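You operate a simulated robot arm through the tools that you are given. There is no shell and no other tool.

The job below is to be done with a simulated robot arm. You get a single attempt, and the scene is never put back.

JOB
Feed one piece, then move the tray to the yellow table.
Fine: the tray in the press; switch the work lamp on and push the bed in; one press of the green button, before the tray comes out; the other tray stays, the motor stays off, the black press knob stays.
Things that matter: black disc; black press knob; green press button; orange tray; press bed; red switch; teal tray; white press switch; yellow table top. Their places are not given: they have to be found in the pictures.

The check looks at the end state, three seconds after you hand in, the way a careful person would. Anything else that was tipped, shoved, dropped, spilled or broken makes it a failure.

ROBOT AND FRAMES
A 6-joint arm with a two-finger parallel gripper, fixed in place. Base frame: the origin is on the floor under the middle of its stand, x ahead of it, y to its left, z up. Readings come in cm, degrees, newtons and seconds.
With the tool pointing down near the work surface it reaches from about 24 to 66 cm from the base axis. Its first joint turns from -66.0 to 66.0 degrees. Payload 2.9 kg.
Tool frame: the origin (TCP) lies between the finger pads and is the grasp point; the fingertips stand 3 cm ahead of it; z points along the fingers, y is the line along which they close. The gripper opens to 11 cm. The fingers are 2 cm wide and 1 cm thick; the gripper's body (4.8 by 11.2 cm) begins 5.5 cm behind the TCP.
Orientation is that of the tool frame in the base frame, as a unit quaternion [x, y, z, w]. With the fingers straight down and closing along the base's y, the tool's x points along the base's -x, its y along +y and its z along -z.

CONTROLS
- The arm moves only by the tool drive_tool. Its arguments are lists of equal length, an entry for each row: "slide": the shift along the tool's x, y, z in cm, a list of three; "angular": the turn, a rotation vector about the tool's x, y, z in degrees, a list of three. In form: {"slide": [[tx, ty, tz], ...], "angular": [[rx, ry, rz], ...]}. A call has 1 to 20 rows; each row shifts and turns the commanded pose from where the row before left it, along the tool's axes as they then stand. "claw" is the finger opening in cm, from 0 to 11, set as the call begins (left out, the last holds). Rows are played at 5 a second. More than 5 cm and 8.6 degrees between two rows, or a gripper value outside its range, and nothing of the call is played. Where a pose cannot be reached the arm comes as near as it can. A force on the tool above 50 N (or 10 N above the force at the start of the call, whichever is more), or a blocked arm, ends the call early, and 0.2 s more pass. The fingers move at their own pace (about 10.8 cm/s each) and stop on an object; they squeeze with about 34 N. The grip force told is the motor's: it shows also when the fingers shut on nothing. Time passes only in rows, and 0.2 s behind the last, so rows that do not move let the fingers close. The reply holds the time, the measured pose of the TCP, the force on the tool along the base axes, the opening and the grip force, in the units named above and with some noise, with the torque about the TCP (base axes, N m) and any sound that the robot's microphone picked up.
- Cameras (640 x 400 px; columns grow to the right, rows downward): "scene" is fixed at [6.91, 43.14, 142.03]; the picture's right is [-0.82, -0.57, 0.00], its down [-0.15, 0.21, -0.97] and it looks along [0.55, -0.79, -0.26] (base axes); focal length 260 px, centre (320, 200). "wrist" rides on the gripper at [7.2, 1.7, -10.3] in the tool frame; the picture's right is [-0.23, 0.97, 0.00], its down [-0.76, -0.18, -0.62] and it looks along [-0.61, -0.14, 0.78] (tool axes); focal length 222 px, centre (320, 200).
- snapshot(camera): a new picture of that camera. No time passes.
- point_at(camera, pixels): for up to 12 pixels [column, row] of the newest picture of that camera ("zoom" is the newest enlarged one), the place [x, y, z] in the base frame of the surface seen there, good to about 0.2 cm, but the place of the scene camera against the robot may be out by one fixed shift of up to 1.2 cm in any direction. No time passes.
- zoom(camera, box): a new picture of the part [left, top, right, bottom] of that camera's present view, enlarged. No time passes.
- sign_off(): hands the job in; it is judged then, once.

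Leave the gripper open and the arm clear of the work at the hand-in unless told otherwise.

The tools are called as name(argument=value, ...) on one line, values as JSON. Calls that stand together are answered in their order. drive_tool: Moves the arm, as the interface text tells. Its arguments: {"type":"object","properties":{"slide":{"type":"array"},"angular":{"type":"array"},"claw":{"type":"number"}},"required":["slide","angular"]} The other tools are called the same way: snapshot (camera) takes a picture; point_at (camera, pixels) gives the place of the surface under pixels of a picture; zoom (camera, box) takes an enlarged picture of a part of a camera's view; sign_off () hands the job in.

At the start:

```text
t: 0.0
eef_pos: [31.77, 1.28, 135.97]
ee_rot: [0.0, 1.0, 0.0, 0.0]
force: [0.5, -0.5, -0.7]
torque: [-0.03, 0.01, 0.0]
gripper_width: 10.97
gripper_force: 0.1
```

scene: 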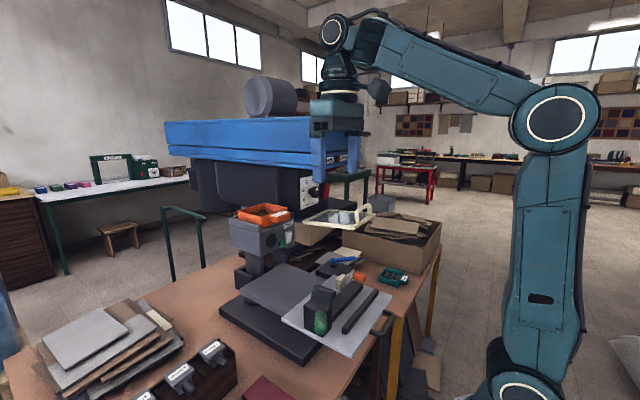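
wrist: 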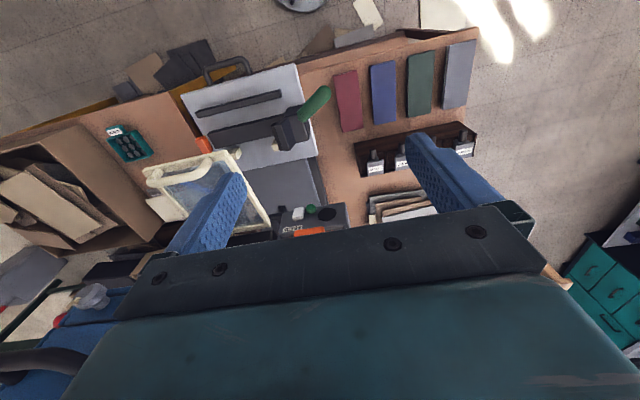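

I see a workbench with a press-like machine, an orange tray on a control box, and the arm high up. First I take enlarged pictures of both views to find the named things.

zoom(camera="scene", box=[150, 60, 470, 260])

zoom(camera="scene", box=[200, 190, 460, 390])

zoom(camera="wrist", box=[100, 40, 480, 270])

```text
2.00 times, centred on (310, 160) of scene
```

zoom: 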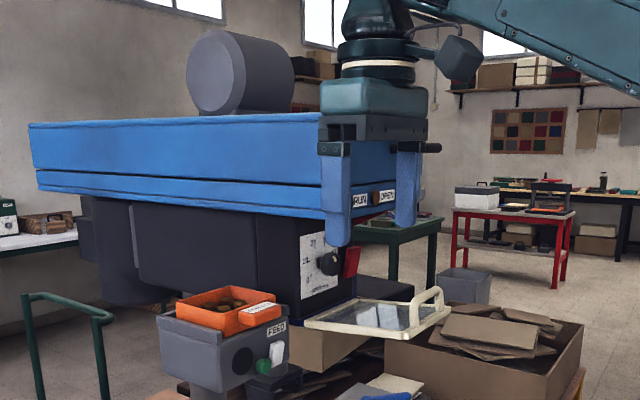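

```text
2.00 times, centred on (330, 290) of scene
```

zoom: 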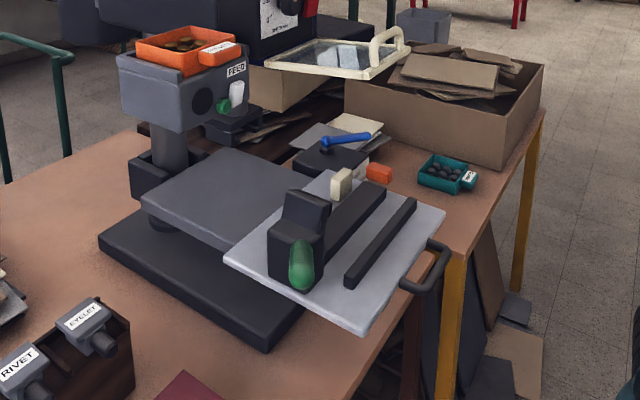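

```text
1.68 times, centred on (290, 155) of wrist
```

zoom: 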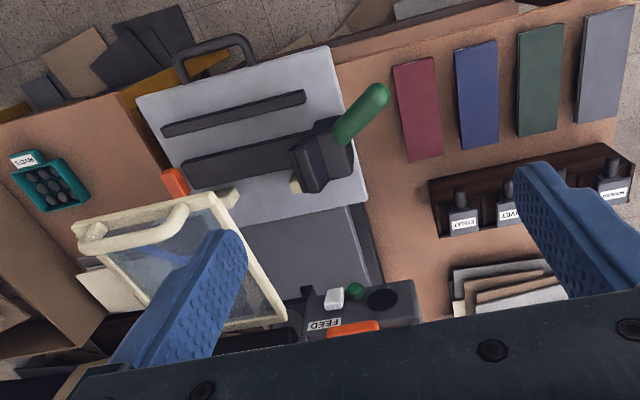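

I see the press (FEED box with the orange tray, a black disc, green and white items), a pale sliding bed plate with a green lever, and the teal tray. I enlarge more closely to read labels and find the yellow table.

zoom(camera="scene", box=[280, 140, 400, 215])

zoom(camera="scene", box=[220, 190, 340, 265])

zoom(camera="scene", box=[0, 130, 220, 270])

zoom(camera="scene", box=[360, 120, 640, 300])

zoom(camera="scene", box=[0, 270, 240, 400])

zoom(camera="wrist", box=[0, 200, 340, 400])

zoom(camera="wrist", box=[400, 150, 640, 400])

```text
5.33 times, centred on (340, 178) of scene
```

zoom: 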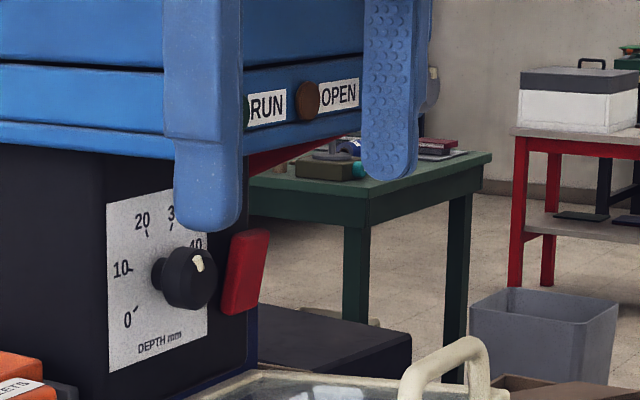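

```text
5.33 times, centred on (280, 228) of scene
```

zoom: 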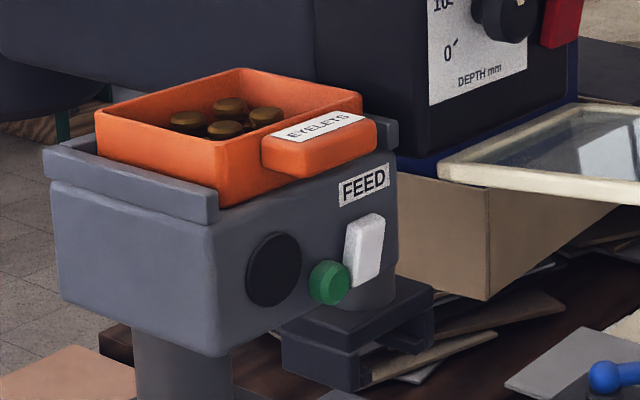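

```text
2.86 times, centred on (110, 200) of scene
```

zoom: 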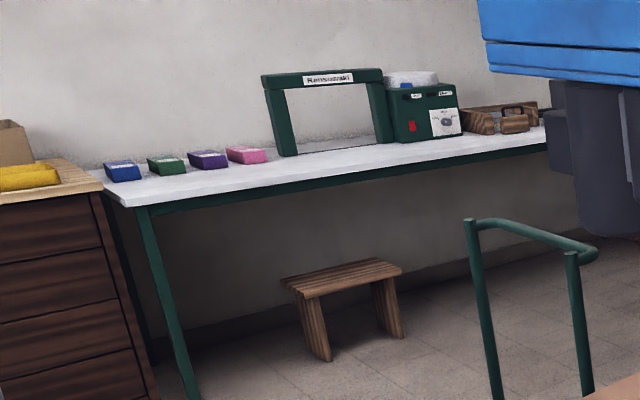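

```text
2.22 times, centred on (500, 210) of scene
```

zoom: 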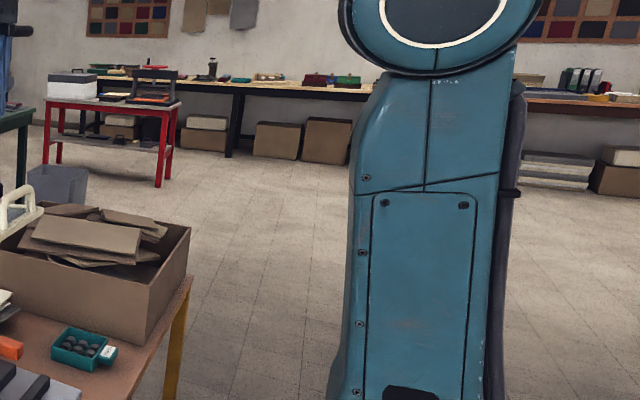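

```text
2.67 times, centred on (120, 335) of scene
```

zoom: 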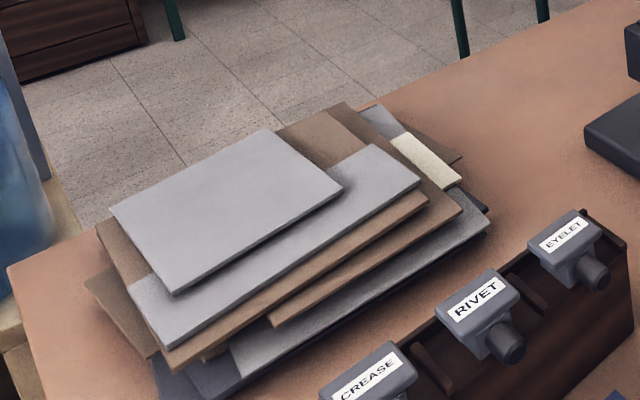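

```text
1.88 times, centred on (170, 300) of wrist
```

zoom: 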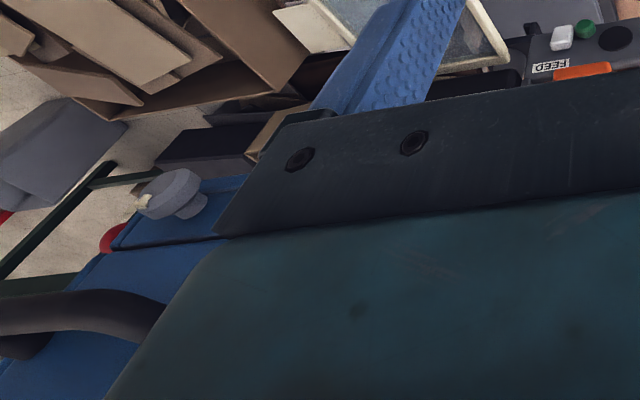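

```text
1.60 times, centred on (520, 275) of wrist
```

zoom: 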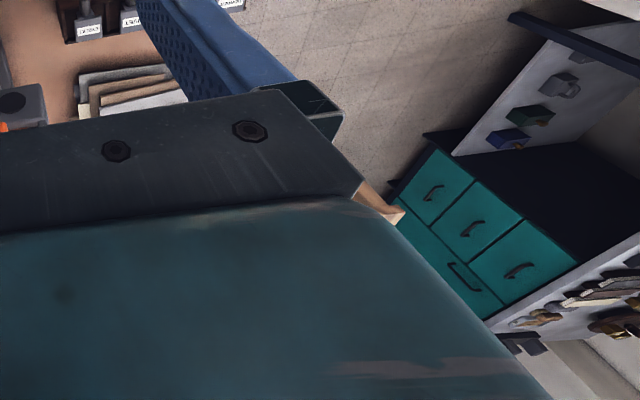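

Labels seen: "DEPTH mm" dial with a black knob, a red switch beside it, RUN/OPEN on the blue beam, "FEED" box with the orange EYELETS tray, black disc, green button, white switch. Now I measure places.

point_at(camera="scene", pixels=[[271, 241], [281, 243], [288, 237], [262, 212], [316, 192], [326, 191], [350, 262], [393, 276], [323, 320], [250, 285], [3, 330], [10, 368]])

snapshot(camera="scene")

point_at(camera="wrist", pixels=[[298, 213], [311, 210], [326, 214], [310, 232], [285, 185], [240, 160], [225, 68], [315, 103], [128, 145], [200, 141], [300, 160], [170, 175]])

snapshot(camera="wrist")

```text
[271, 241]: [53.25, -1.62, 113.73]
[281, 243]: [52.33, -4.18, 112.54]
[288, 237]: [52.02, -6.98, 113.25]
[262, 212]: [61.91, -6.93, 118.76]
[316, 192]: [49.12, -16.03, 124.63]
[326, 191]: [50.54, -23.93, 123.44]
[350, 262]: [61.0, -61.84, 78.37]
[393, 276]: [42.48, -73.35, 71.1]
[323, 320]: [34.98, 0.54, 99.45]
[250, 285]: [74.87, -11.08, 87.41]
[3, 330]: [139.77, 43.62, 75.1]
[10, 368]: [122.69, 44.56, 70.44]
```

```text
taken
```

scene: 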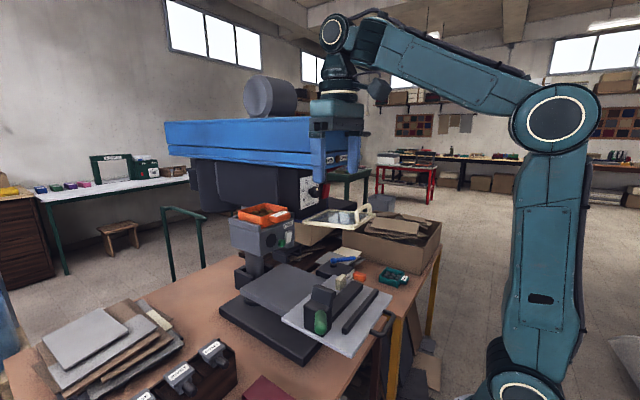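

```text
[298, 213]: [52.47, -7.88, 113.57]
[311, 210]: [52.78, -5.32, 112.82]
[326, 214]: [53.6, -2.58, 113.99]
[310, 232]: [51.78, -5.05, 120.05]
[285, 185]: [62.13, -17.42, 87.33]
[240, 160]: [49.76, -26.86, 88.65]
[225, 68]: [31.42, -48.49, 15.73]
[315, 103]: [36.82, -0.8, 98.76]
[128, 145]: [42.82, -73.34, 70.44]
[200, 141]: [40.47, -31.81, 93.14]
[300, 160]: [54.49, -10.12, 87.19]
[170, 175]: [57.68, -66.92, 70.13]
```

```text
taken
```

wrist: 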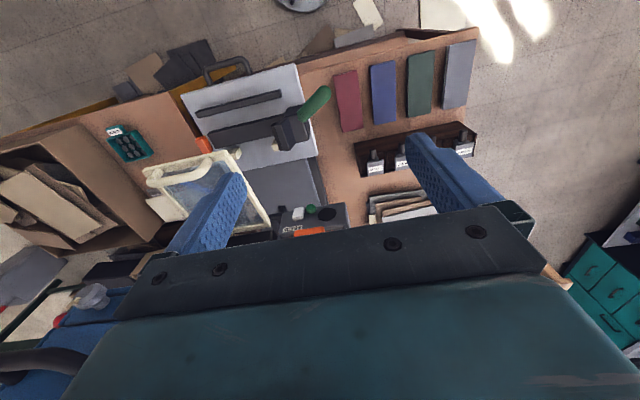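

The wrist view shows a pale wooden corner at about (555,275), which may be another table. I measure that and other spots around the bench edges.

point_at(camera="wrist", pixels=[[545, 272], [553, 278], [600, 275], [330, 180], [400, 110], [350, 105], [240, 95], [235, 105], [225, 140], [290, 130], [310, 110], [305, 145]])

zoom(camera="wrist", box=[500, 230, 640, 330])

zoom(camera="scene", box=[0, 280, 80, 400])

zoom(camera="scene", box=[220, 250, 400, 370])

zoom(camera="wrist", box=[130, 60, 350, 200])

```text
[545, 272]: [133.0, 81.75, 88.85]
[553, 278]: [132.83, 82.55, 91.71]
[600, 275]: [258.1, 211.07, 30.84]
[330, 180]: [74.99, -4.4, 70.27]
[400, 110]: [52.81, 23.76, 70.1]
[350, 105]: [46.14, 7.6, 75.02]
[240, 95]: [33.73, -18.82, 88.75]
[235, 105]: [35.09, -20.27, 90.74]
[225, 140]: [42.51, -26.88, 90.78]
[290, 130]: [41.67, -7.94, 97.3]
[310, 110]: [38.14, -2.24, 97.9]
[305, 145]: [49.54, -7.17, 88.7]
```

```text
4.00 times, centred on (570, 280) of wrist
```

zoom: 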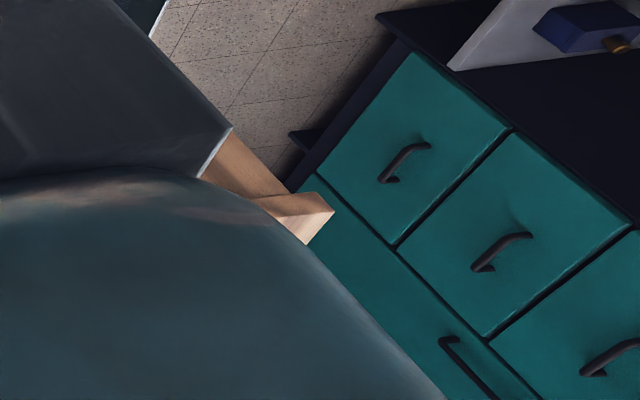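

```text
3.33 times, centred on (40, 340) of scene
```

zoom: 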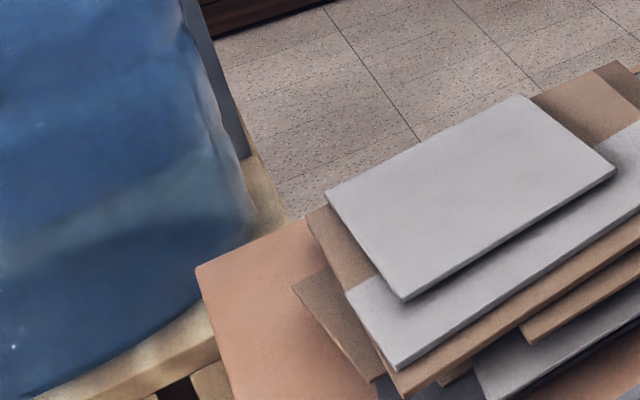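

```text
3.33 times, centred on (310, 310) of scene
```

zoom: 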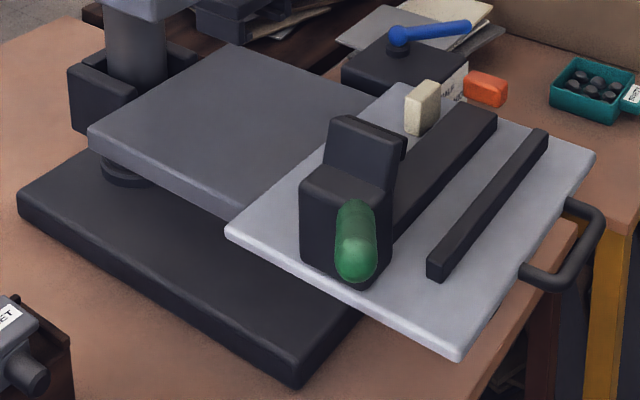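

```text
2.86 times, centred on (240, 130) of wrist
```

zoom: 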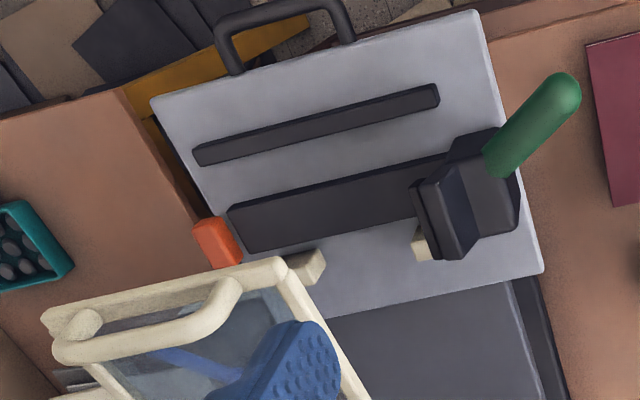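

Next I measure the press geometry (beam, head, guard, knob, switches) so as to move safely.

point_at(camera="scene", pixels=[[170, 125], [240, 150], [310, 125], [330, 155], [343, 158], [240, 190], [305, 192], [320, 198], [200, 185], [270, 95], [310, 222], [366, 212]])

point_at(camera="wrist", pixels=[[92, 295], [60, 320], [100, 300], [150, 180], [180, 165], [235, 165], [265, 215], [275, 235], [100, 335], [110, 270], [345, 210], [285, 225]])

```text
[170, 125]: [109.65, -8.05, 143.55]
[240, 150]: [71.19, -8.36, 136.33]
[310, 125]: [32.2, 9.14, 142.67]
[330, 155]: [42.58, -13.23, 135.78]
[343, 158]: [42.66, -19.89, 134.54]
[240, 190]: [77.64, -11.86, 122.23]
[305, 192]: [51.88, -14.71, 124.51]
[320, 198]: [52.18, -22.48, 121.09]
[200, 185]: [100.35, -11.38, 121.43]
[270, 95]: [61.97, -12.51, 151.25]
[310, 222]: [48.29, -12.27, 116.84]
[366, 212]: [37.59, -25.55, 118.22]
```

```text
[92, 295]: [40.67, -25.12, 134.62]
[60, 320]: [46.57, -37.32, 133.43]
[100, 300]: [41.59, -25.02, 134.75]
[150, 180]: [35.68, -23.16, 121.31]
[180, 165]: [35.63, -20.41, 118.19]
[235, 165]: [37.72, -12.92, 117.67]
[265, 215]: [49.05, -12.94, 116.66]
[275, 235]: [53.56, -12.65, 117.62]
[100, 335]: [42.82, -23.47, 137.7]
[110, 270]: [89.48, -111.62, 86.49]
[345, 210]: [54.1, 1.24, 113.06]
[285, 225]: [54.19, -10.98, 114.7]
```

The press beam starts at x≈42 on the right (y<-8); the FEED box is at x≈53. To find the yellow table I turn the tool about the vertical (to the left) where it stands, which is clear of the beam, and look with the wrist camera.

drive_tool(slide=[[0, 0, 0], [0, 0, 0], [0, 0, 0], [0, 0, 0], [0, 0, 0], [0, 0, 0], [0, 0, 0], [0, 0, 0]], angular=[[0, 0, -8], [0, 0, -8], [0, 0, -8], [0, 0, -8], [0, 0, -8], [0, 0, -8], [0, 0, -8], [0, 0, -8]])

snapshot(camera="wrist")

snapshot(camera="scene")

```text
t: 1.8
eef_pos: [31.78, 1.35, 136.07]
ee_rot: [-0.532, 0.847, 0.001, 0.0]
force: [-0.8, -0.5, 0.6]
torque: [0.01, 0.01, -0.02]
gripper_width: 10.99
gripper_force: 0.1
```

```text
taken
```

wrist: 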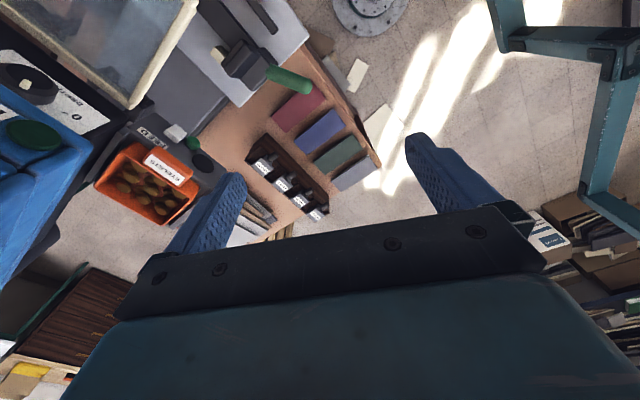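

```text
taken
```

scene: 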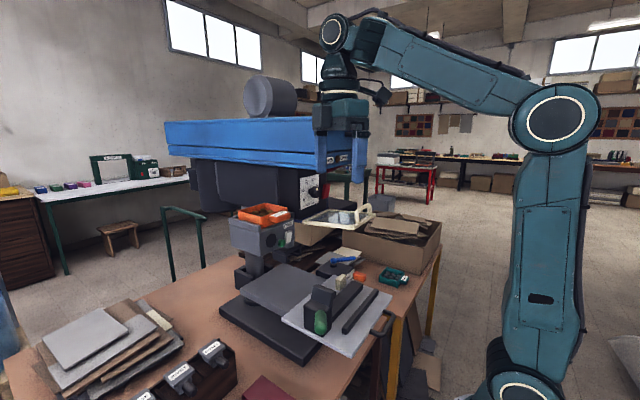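

This gives a good view of the orange tray in the FEED box and the press front. I enlarge those.

zoom(camera="wrist", box=[0, 0, 260, 240])

zoom(camera="scene", box=[280, 140, 400, 215])

point_at(camera="wrist", pixels=[[28, 88], [40, 135], [140, 150], [165, 170], [175, 132], [192, 145], [200, 160], [150, 222], [98, 185], [195, 185], [180, 220], [115, 195]])

```text
1.67 times, centred on (130, 120) of wrist
```

zoom: 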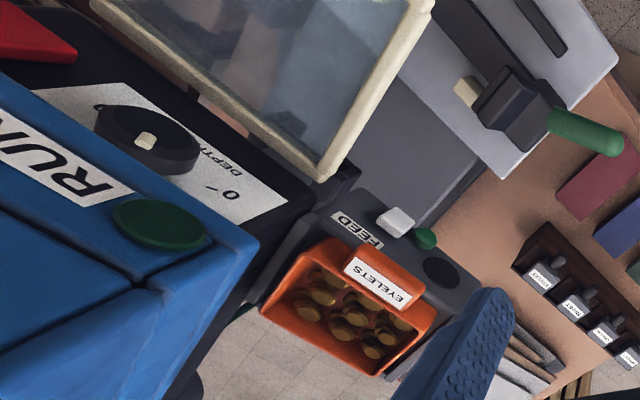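

```text
5.33 times, centred on (340, 178) of scene
```

zoom: 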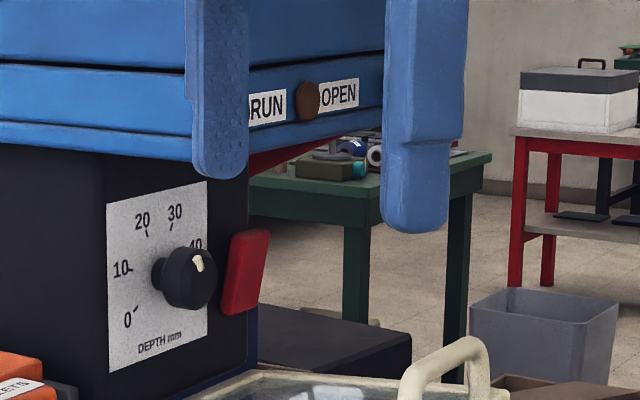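

```text
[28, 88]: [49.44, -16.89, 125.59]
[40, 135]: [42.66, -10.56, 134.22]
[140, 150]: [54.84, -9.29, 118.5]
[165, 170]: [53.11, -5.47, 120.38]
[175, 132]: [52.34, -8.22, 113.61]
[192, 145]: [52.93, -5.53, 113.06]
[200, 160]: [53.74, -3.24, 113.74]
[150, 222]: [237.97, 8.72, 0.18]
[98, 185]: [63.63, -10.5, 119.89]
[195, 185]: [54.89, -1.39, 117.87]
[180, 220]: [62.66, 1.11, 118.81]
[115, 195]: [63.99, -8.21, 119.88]
```

The press front has RUN (dark green button), OPEN (brown), the DEPTH knob, and a red switch at the right; the FEED box has its own green button and white switch. I turn the tool to the right side now to look for the yellow table.

drive_tool(slide=[[0, 0, 0], [0, 0, 0], [0, 0, 0], [0, 0, 0], [0, 0, 0], [0, 0, 0], [0, 0, 0], [0, 0, 0], [0, 0, 0], [0, 0, 0], [0, 0, 0], [0, 0, 0], [0, 0, 0], [0, 0, 0], [0, 0, 0], [0, 0, 0]], angular=[[0, 0, 8], [0, 0, 8], [0, 0, 8], [0, 0, 8], [0, 0, 8], [0, 0, 8], [0, 0, 8], [0, 0, 8], [0, 0, 8], [0, 0, 8], [0, 0, 8], [0, 0, 8], [0, 0, 8], [0, 0, 8], [0, 0, 8], [0, 0, 8]])

snapshot(camera="wrist")

```text
t: 5.2
eef_pos: [31.72, 1.34, 135.87]
ee_rot: [0.532, 0.847, 0.0, 0.001]
force: [-0.6, 0.0, 0.9]
torque: [0.02, -0.01, 0.02]
gripper_width: 11.01
gripper_force: 0.1
```

```text
taken
```

wrist: 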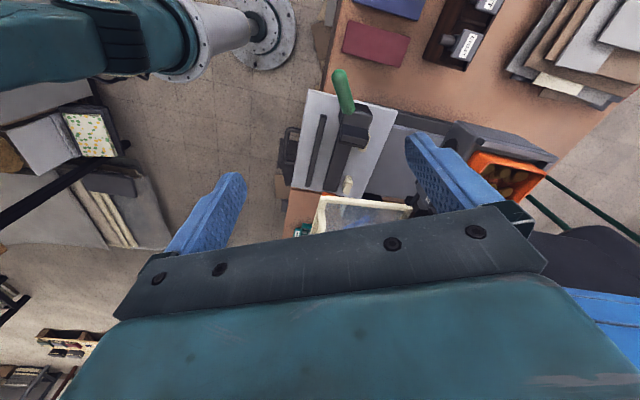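

Looking right I see only floor, pallets and the bench's right end. The scene picture showed yellow legs under the right part of the bench (435,260) and (395,345). I enlarge those areas to check for a separate yellow-legged table.

zoom(camera="scene", box=[330, 220, 470, 400])

zoom(camera="wrist", box=[260, 60, 460, 250])

point_at(camera="scene", pixels=[[395, 345], [380, 360], [432, 275], [410, 300], [395, 318], [375, 345], [420, 265], [385, 268], [340, 375], [403, 310], [300, 385], [440, 250]])

```text
2.22 times, centred on (400, 310) of scene
```

zoom: 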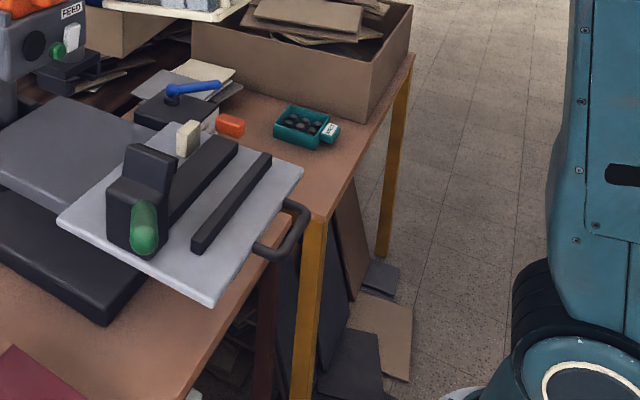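

```text
2.11 times, centred on (360, 155) of wrist
```

zoom: 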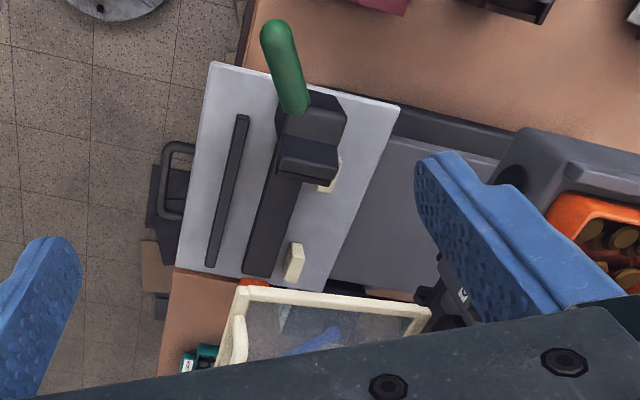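

```text
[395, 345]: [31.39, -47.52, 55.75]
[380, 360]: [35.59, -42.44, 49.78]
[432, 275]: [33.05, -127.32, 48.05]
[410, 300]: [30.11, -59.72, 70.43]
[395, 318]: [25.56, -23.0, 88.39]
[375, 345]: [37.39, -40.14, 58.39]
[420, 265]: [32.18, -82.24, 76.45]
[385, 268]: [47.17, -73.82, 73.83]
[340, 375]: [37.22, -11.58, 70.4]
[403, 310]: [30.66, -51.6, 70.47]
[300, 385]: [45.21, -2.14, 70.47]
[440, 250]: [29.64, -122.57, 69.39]
```

The right-hand table (top at z≈70.5, x from 30, y from about -47 outward) stands on yellow legs; that seems to be the yellow table. Before acting I look square-on at the press front: turn back, shift right, lower a bit and tilt the tool forward.

drive_tool(slide=[[0, 0, 0], [0, 0, 0], [0, 0, 0], [0, 0, 0], [0, 0, 0], [0, 0, 0], [0, 0, 0], [0, 0, 0], [0, -4, 2], [0, -4, 2], [0, -4, 2], [0, 0, 0], [0, 0, 0], [0, 0, 0], [0, 0, 0], [0, 0, 0]], angular=[[0, 0, -8], [0, 0, -8], [0, 0, -8], [0, 0, -8], [0, 0, -8], [0, 0, -8], [0, 0, -8], [0, 0, -8], [0, 0, 0], [0, 0, 0], [0, 0, 0], [0, -8, 0], [0, -8, 0], [0, -8, 0], [0, -8, 0], [0, -8, 0]])

snapshot(camera="wrist")

snapshot(camera="scene")

```text
t: 8.6
eef_pos: [33.44, -12.54, 142.63]
ee_rot: [0.001, 0.956, 0.004, 0.293]
force: [0.0, -0.6, -1.1]
torque: [0.01, 0.0, 0.02]
gripper_width: 10.98
gripper_force: 0.1
out of reach, approached as far as the arm can: row 13, 14, 15, 16
```

```text
taken
```

wrist: 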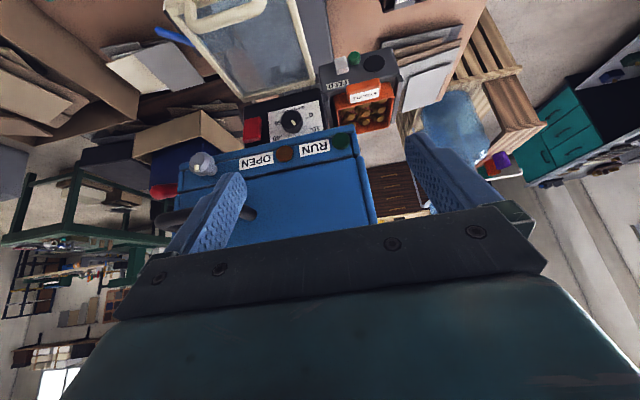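

```text
taken
```

scene: 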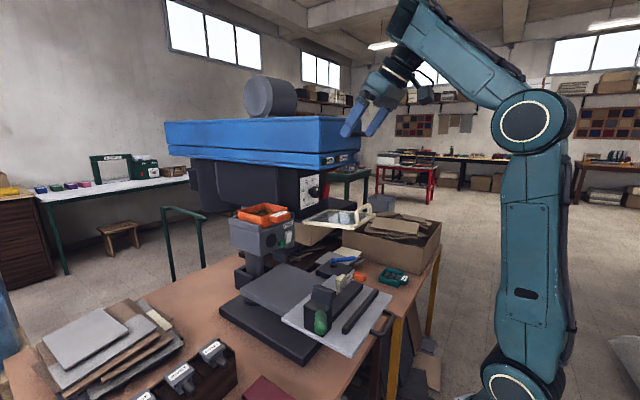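

The arm tilted about 34° and gives a good (upside-down) view of the front panel. I enlarge the panel and FEED box.

zoom(camera="wrist", box=[140, 40, 420, 215])

zoom(camera="wrist", box=[230, 80, 350, 155])

zoom(camera="scene", box=[270, 130, 400, 215])

point_at(camera="wrist", pixels=[[200, 162], [284, 153], [340, 140], [291, 120], [252, 130], [341, 65], [354, 59], [374, 62], [362, 97], [200, 100], [245, 12], [330, 200]])

```text
2.29 times, centred on (280, 128) of wrist
```

zoom: 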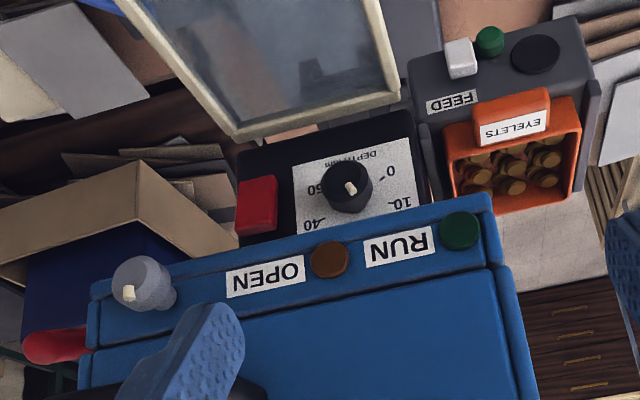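

```text
5.33 times, centred on (290, 118) of wrist
```

zoom: 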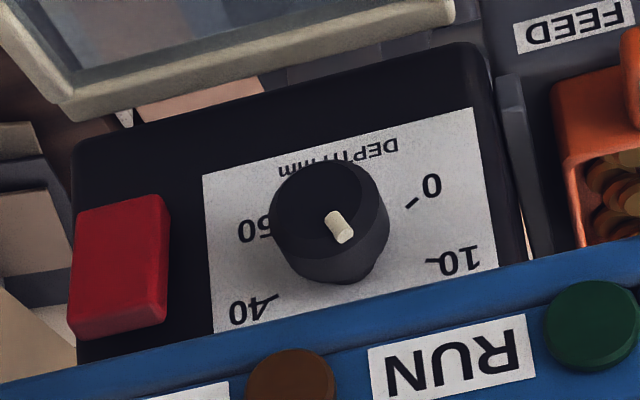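

```text
4.71 times, centred on (335, 172) of scene
```

zoom: 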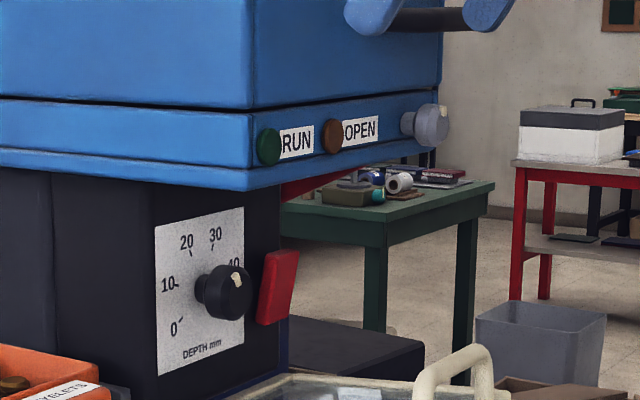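

```text
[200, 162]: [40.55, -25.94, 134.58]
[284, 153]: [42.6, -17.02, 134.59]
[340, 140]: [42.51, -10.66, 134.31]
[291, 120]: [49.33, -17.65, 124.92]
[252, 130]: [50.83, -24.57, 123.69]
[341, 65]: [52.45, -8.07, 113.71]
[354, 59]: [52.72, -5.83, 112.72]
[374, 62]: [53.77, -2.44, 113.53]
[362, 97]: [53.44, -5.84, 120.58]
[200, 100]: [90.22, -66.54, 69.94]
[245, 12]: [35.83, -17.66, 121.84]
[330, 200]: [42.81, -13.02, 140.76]
```

RUN and OPEN look like unlit indicators. The red switch is at (50.8,-24.6,123.7), the white switch at (52.4,-8.0,113.7), green button (52.7,-5.7,112.8), black disc (53.7,-2.5,113.6). Now I measure the bed, handle and its guides with scene zooms.

zoom(camera="scene", box=[215, 240, 415, 365])

point_at(camera="zoom", pixels=[[220, 245], [460, 372], [590, 180], [575, 275], [520, 275], [470, 140], [100, 140], [180, 70], [230, 240], [20, 210], [300, 400], [130, 170]])

zoom(camera="wrist", box=[160, 0, 480, 110])

```text
3.20 times, centred on (315, 302) of scene
```

zoom: 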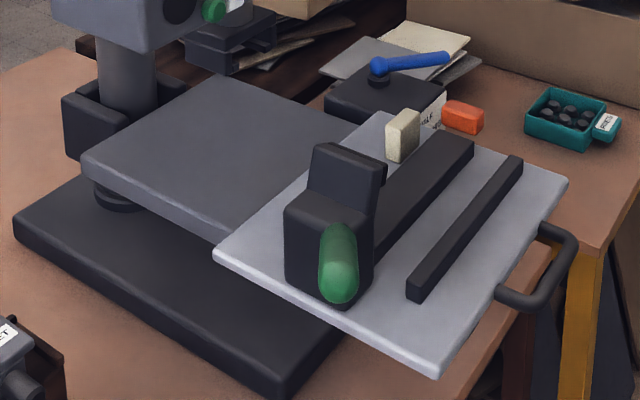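

```text
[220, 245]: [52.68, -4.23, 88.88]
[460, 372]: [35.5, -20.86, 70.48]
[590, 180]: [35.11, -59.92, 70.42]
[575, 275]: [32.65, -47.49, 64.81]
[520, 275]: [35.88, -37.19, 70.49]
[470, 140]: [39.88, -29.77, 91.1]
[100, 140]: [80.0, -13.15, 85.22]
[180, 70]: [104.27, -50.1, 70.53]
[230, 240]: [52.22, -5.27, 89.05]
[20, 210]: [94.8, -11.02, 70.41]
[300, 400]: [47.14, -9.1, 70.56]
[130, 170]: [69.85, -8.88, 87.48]
```

```text
2.00 times, centred on (320, 55) of wrist
```

zoom: 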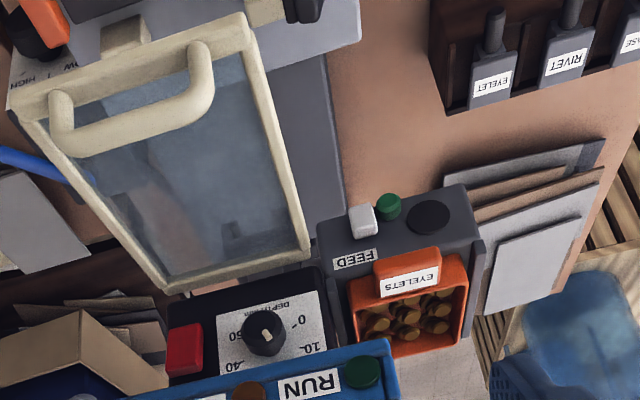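

I re-measure the bed plate corners and the handle with scene pixels directly.

point_at(camera="scene", pixels=[[284, 318], [351, 354], [390, 297], [335, 278], [371, 331], [384, 311], [393, 325], [394, 316], [385, 333], [345, 329], [377, 292], [362, 286]])

point_at(camera="wrist", pixels=[[283, 52], [325, 50], [300, 3], [330, 10], [165, 8], [245, 95], [310, 88], [320, 75], [398, 50], [388, 105], [330, 118], [395, 75]])

```text
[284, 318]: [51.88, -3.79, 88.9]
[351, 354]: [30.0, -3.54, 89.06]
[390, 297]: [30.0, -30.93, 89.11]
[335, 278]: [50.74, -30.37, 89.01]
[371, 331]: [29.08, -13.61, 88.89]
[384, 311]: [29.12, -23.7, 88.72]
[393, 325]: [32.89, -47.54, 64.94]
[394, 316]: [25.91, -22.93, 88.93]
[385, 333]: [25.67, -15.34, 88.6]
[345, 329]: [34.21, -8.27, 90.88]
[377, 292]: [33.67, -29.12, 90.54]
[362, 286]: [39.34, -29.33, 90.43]
```

```text
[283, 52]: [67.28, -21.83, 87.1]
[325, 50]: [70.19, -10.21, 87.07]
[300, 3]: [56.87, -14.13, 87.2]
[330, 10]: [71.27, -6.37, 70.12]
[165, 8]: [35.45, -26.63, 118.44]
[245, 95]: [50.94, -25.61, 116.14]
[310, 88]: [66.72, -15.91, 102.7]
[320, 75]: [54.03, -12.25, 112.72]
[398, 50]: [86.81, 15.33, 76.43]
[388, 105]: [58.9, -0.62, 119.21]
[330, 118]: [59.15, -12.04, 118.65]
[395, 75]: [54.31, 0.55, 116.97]
```

The bed plate spans x≈30–52, y≈-5 to -32 at z≈89, its handle bar at x≈26; the hinged guard flap hangs over it at z≈117, x 35–51, y -13 to -27. I now undo the tilt and move left, away from the beam, for a closer look at the tray and FEED face.

drive_tool(slide=[[0, 0, 0], [0, 0, 0], [0, 0, 0], [0, 0, 0], [0, 0, 0], [0, 5, 0], [0, 5, 0], [0, 5, 0]], angular=[[0, 8, 0], [0, 8, 0], [0, 8, 0], [0, 8, 0], [0, 8, 0], [0, 0, 0], [0, 0, 0], [0, 0, 0]])

```text
t: 9.4
eef_pos: [33.72, -12.57, 142.3]
ee_rot: [0.032, 0.993, 0.012, 0.113]
force: [12.9, -8.3, -15.6]
torque: [0.59, -0.12, 0.52]
gripper_width: 11.03
gripper_force: 0.0
out of reach, approached as far as the arm can: row 3, 4
stopped in row 4: the force on the tool passed its limit at 123 N (the readings are from after the stop); the commanded pose is now the measured one
```

A force limit of 123 N stopped the move; the hand touched something while untilting. I look at both pictures before moving on.

snapshot(camera="scene")

snapshot(camera="wrist")

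zoom(camera="scene", box=[280, 0, 520, 200])

```text
taken
```

scene: 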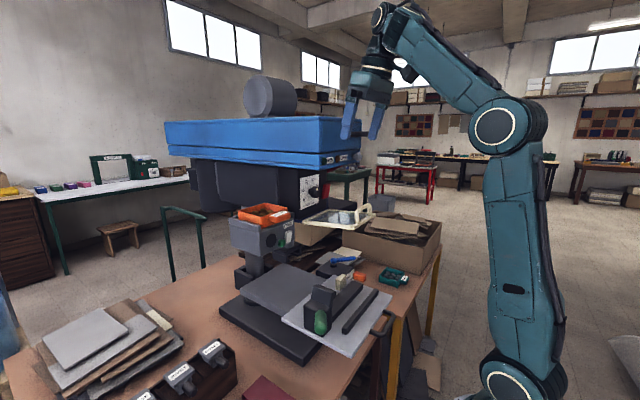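

```text
taken
```

wrist: 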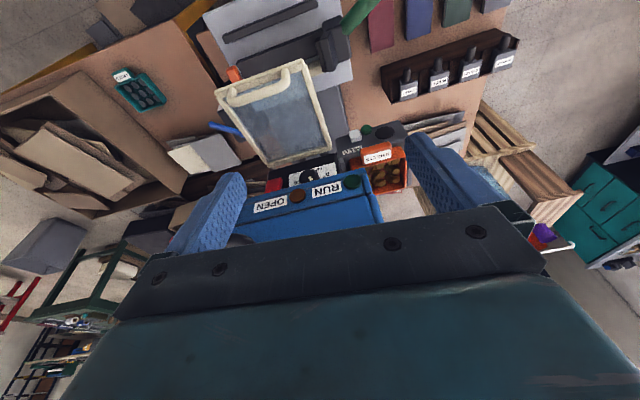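

```text
2.00 times, centred on (400, 100) of scene
```

zoom: 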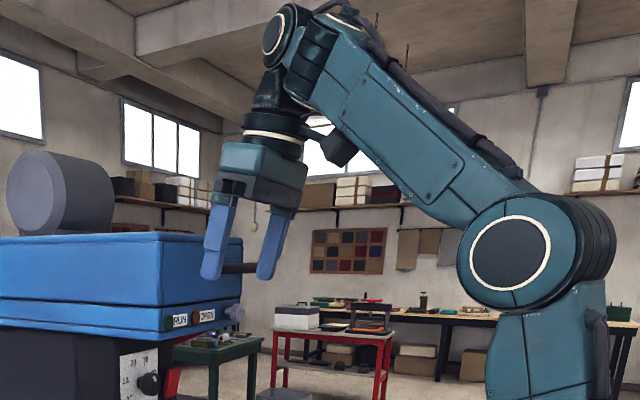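

A dark horizontal rod shows between the fingers at scene (360,134); the right finger seems to have touched it. I measure it and enlarge.

zoom(camera="scene", box=[320, 90, 400, 170])

point_at(camera="scene", pixels=[[358, 134], [361, 134], [364, 134], [345, 125], [375, 125], [340, 130], [352, 134], [376, 134]])

zoom(camera="wrist", box=[150, 140, 400, 300])

point_at(camera="wrist", pixels=[[238, 238], [245, 240], [232, 240], [228, 200], [215, 210], [270, 225], [350, 215], [300, 215]])

```text
5.00 times, centred on (360, 130) of scene
```

zoom: 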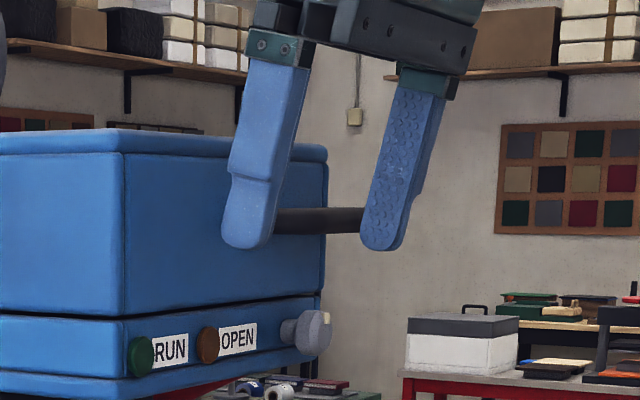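

```text
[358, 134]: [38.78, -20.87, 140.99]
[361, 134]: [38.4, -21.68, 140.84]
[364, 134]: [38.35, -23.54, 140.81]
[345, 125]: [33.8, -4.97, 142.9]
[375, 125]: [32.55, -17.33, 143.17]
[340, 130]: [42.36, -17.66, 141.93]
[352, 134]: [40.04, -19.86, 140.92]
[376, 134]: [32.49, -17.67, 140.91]
```

```text
2.50 times, centred on (275, 220) of wrist
```

zoom: 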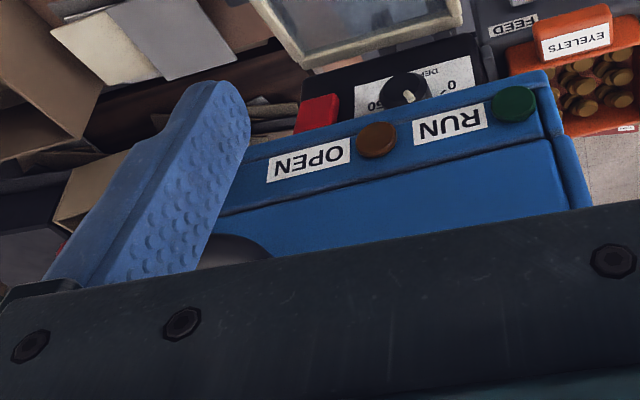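

```text
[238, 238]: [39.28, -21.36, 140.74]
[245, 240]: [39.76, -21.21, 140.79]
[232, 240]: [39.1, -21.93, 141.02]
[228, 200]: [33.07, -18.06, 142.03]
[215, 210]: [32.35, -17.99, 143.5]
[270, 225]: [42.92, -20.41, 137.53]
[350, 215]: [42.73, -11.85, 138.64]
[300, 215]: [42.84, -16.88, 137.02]
```

The rod stands 5 cm ahead of the finger, so the contact was more likely the wrist camera against the arm's own forearm (hand folded too far up and back; force is forward and down). I tilt slightly forward, go left and lower to free it.

drive_tool(slide=[[0, 1, 0.5], [0, 4, 2], [0, 4, 3], [0, 4, 3]], angular=[[0, -4, 0], [0, 0, 0], [0, 0, 0], [0, 0, 0]])

snapshot(camera="scene")

```text
t: 10.4
eef_pos: [36.95, 0.46, 134.61]
ee_rot: [0.034, 0.989, 0.013, 0.146]
force: [0.4, -0.5, 0.4]
torque: [-0.05, 0.02, 0.04]
gripper_width: 11.0
gripper_force: 0.0
```

```text
taken
```

scene: 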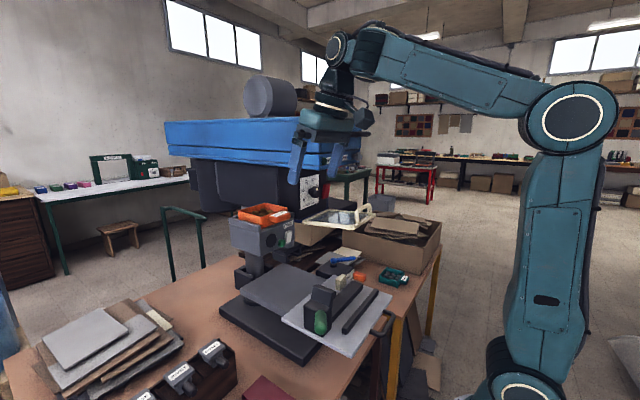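

Contact is gone (forces near 0) and nothing in the scene has changed. Now I level the tool and move to about (44,4,122), turned 30° right, to look closely at the tray and the FEED face.

drive_tool(slide=[[0, 0, 0], [0, 0, 0], [0, 0, 0], [-1.77, 0.88, 3.15], [-1.77, 0.88, 3.15], [-1.77, 0.88, 3.15], [-1.77, 0.88, 3.15], [0, 0, 0], [0, 0, 0], [0, 0, 0], [0, 0, 0]], angular=[[0, 8.4, 0], [0, 8.4, 0], [0, 0, -3.9], [0, 0, 0], [0, 0, 0], [0, 0, 0], [0, 0, 0], [0, 0, 7.5], [0, 0, 7.5], [0, 0, 7.5], [0, 0, 7.5]])

snapshot(camera="wrist")

```text
t: 12.8
eef_pos: [44.09, 4.51, 122.11]
ee_rot: [0.257, 0.966, 0.016, -0.005]
force: [0.3, -0.1, 0.3]
torque: [0.04, -0.01, 0.01]
gripper_width: 11.05
gripper_force: 0.0
```

```text
taken
```

wrist: 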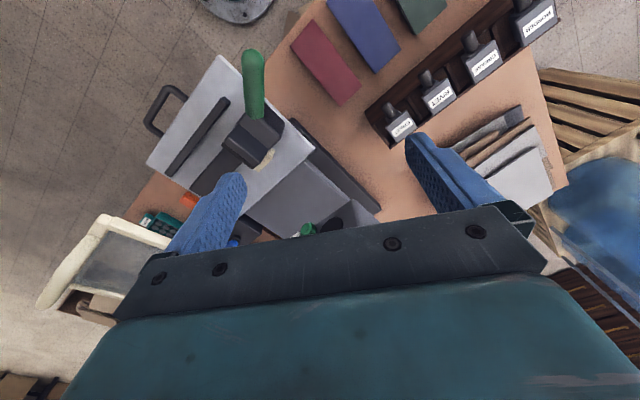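

The hand hides what lies ahead; tilting the tool forward by 40° should bring the tray into the upper half of the picture.

drive_tool(slide=[[0, 0, 0], [0, 0, 0], [0, 0, 0], [0, 0, 0], [0, 0, 0]], angular=[[0, -8, 0], [0, -8, 0], [0, -8, 0], [0, -8, 0], [0, -8, 0]])

snapshot(camera="wrist")

zoom(camera="wrist", box=[200, 40, 440, 210])

```text
t: 14.0
eef_pos: [45.71, 4.01, 125.29]
ee_rot: [0.246, 0.918, -0.082, 0.301]
force: [1.0, 0.3, -0.5]
torque: [0.01, -0.04, 0.03]
gripper_width: 10.99
gripper_force: 0.0
out of reach, approached as far as the arm can: row 1, 2
```

```text
taken
```

wrist: 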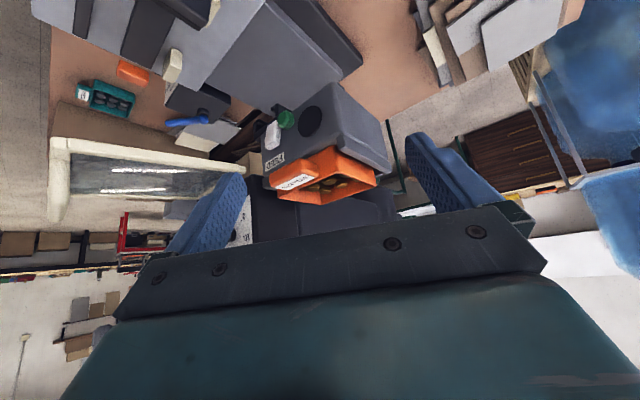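

```text
2.35 times, centred on (320, 125) of wrist
```

zoom: 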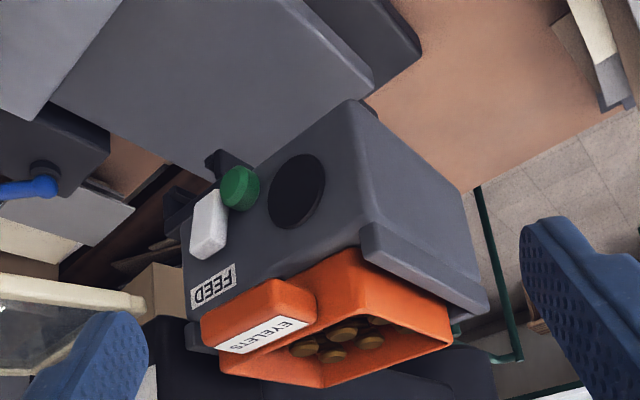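

Now the FEED box with tray shows well. I measure handle, tray rim, rails, button and switch from this enlarged picture.

point_at(camera="zoom", pixels=[[207, 330], [222, 352], [285, 290], [310, 295], [308, 322], [235, 378], [325, 380], [448, 345], [440, 300], [357, 258], [372, 240], [480, 300]])

point_at(camera="zoom", pixels=[[350, 108], [190, 300], [297, 190], [243, 188], [228, 180], [215, 195], [200, 250], [210, 230], [220, 258], [190, 325], [265, 320], [340, 345]])

zoom(camera="wrist", box=[250, 90, 350, 160])

```text
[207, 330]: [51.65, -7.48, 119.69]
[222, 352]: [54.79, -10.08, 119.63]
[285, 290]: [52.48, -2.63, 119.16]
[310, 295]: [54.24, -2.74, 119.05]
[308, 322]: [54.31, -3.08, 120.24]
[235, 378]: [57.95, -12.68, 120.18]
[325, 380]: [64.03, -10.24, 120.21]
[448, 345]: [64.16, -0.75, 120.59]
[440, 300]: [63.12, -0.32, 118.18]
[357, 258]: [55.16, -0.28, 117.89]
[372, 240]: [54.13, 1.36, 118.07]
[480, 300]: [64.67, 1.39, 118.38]
```

```text
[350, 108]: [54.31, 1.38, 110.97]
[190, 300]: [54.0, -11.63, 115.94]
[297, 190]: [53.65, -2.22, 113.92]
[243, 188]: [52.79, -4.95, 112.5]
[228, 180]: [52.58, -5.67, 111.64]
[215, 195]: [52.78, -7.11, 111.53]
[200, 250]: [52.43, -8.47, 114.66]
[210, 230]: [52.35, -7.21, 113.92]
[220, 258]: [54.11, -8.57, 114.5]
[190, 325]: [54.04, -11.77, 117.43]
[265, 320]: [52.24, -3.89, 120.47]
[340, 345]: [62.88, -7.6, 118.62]
```

```text
5.71 times, centred on (300, 125) of wrist
```

zoom: 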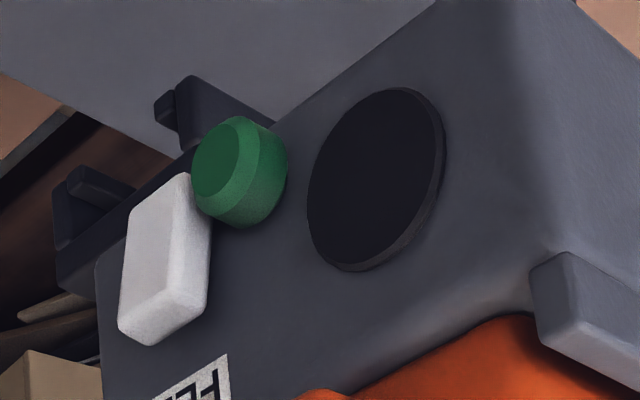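

The white switch looks like a rocker slab. I measure its front face at several points to learn which end stands out, and likewise the button and disc.

point_at(camera="zoom", pixels=[[170, 195], [140, 220], [165, 215], [155, 260], [130, 310], [160, 310], [175, 280], [145, 325], [215, 160], [240, 130], [225, 190], [375, 175]])

point_at(camera="wrist", pixels=[[265, 130], [275, 135], [285, 118], [310, 120], [345, 165], [280, 180], [300, 170]])

zoom(camera="scene", box=[262, 215, 312, 255])

point_at(camera="zoom", pixels=[[320, 200], [340, 250], [355, 200], [350, 300], [370, 150], [330, 320]])

```text
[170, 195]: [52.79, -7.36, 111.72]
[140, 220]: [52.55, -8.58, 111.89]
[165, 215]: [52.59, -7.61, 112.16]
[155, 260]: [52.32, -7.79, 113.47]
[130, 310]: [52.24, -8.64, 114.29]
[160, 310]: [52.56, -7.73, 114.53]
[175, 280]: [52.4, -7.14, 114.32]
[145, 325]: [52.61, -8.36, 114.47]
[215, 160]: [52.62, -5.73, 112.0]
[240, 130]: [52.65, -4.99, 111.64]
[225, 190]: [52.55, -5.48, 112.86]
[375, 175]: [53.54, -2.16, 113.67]
```

```text
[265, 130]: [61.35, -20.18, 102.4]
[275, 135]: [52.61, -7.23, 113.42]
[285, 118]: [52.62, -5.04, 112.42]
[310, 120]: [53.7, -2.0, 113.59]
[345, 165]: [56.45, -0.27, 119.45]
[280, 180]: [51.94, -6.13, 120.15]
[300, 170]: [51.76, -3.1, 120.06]
```

```text
10.00 times, centred on (287, 235) of scene
```

zoom: 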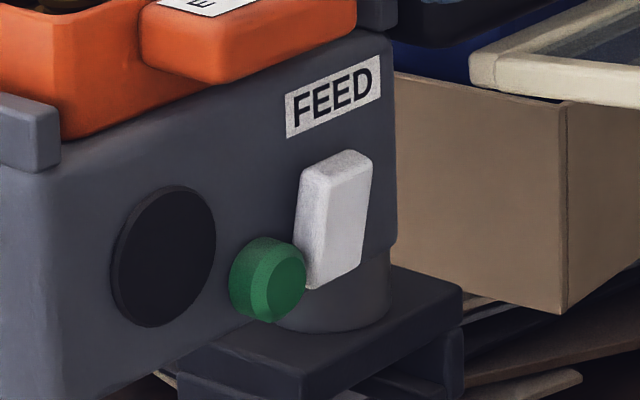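

```text
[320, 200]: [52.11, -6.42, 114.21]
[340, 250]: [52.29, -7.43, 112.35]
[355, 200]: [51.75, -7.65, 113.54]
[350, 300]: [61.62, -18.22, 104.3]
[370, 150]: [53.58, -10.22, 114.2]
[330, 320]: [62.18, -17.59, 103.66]
```

The white rocker's top stands out about 0.4 cm more than its bottom (x 52.25 at z 114.3, 52.7 at z 111.8), so its top end is to be pressed. The green button's face is at (52.6,-5.3,112.3). I check how the arm stands now.

snapshot(camera="scene")

zoom(camera="scene", box=[220, 0, 640, 260])

```text
taken
```

scene: 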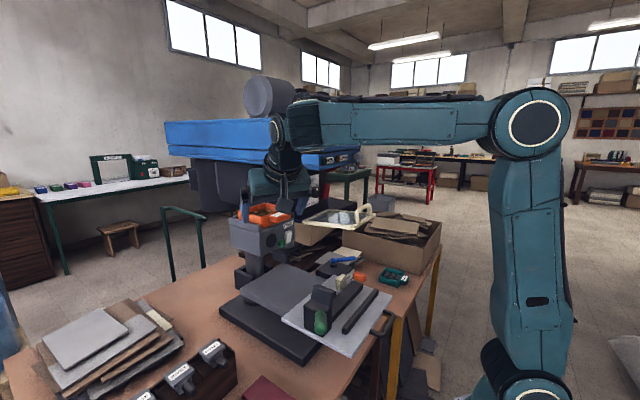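

```text
1.52 times, centred on (430, 130) of scene
```

zoom: 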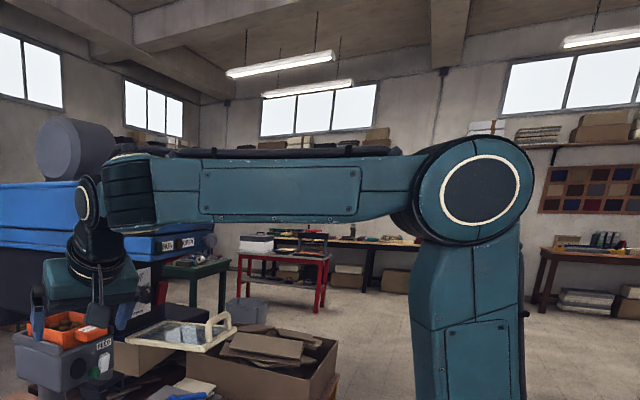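

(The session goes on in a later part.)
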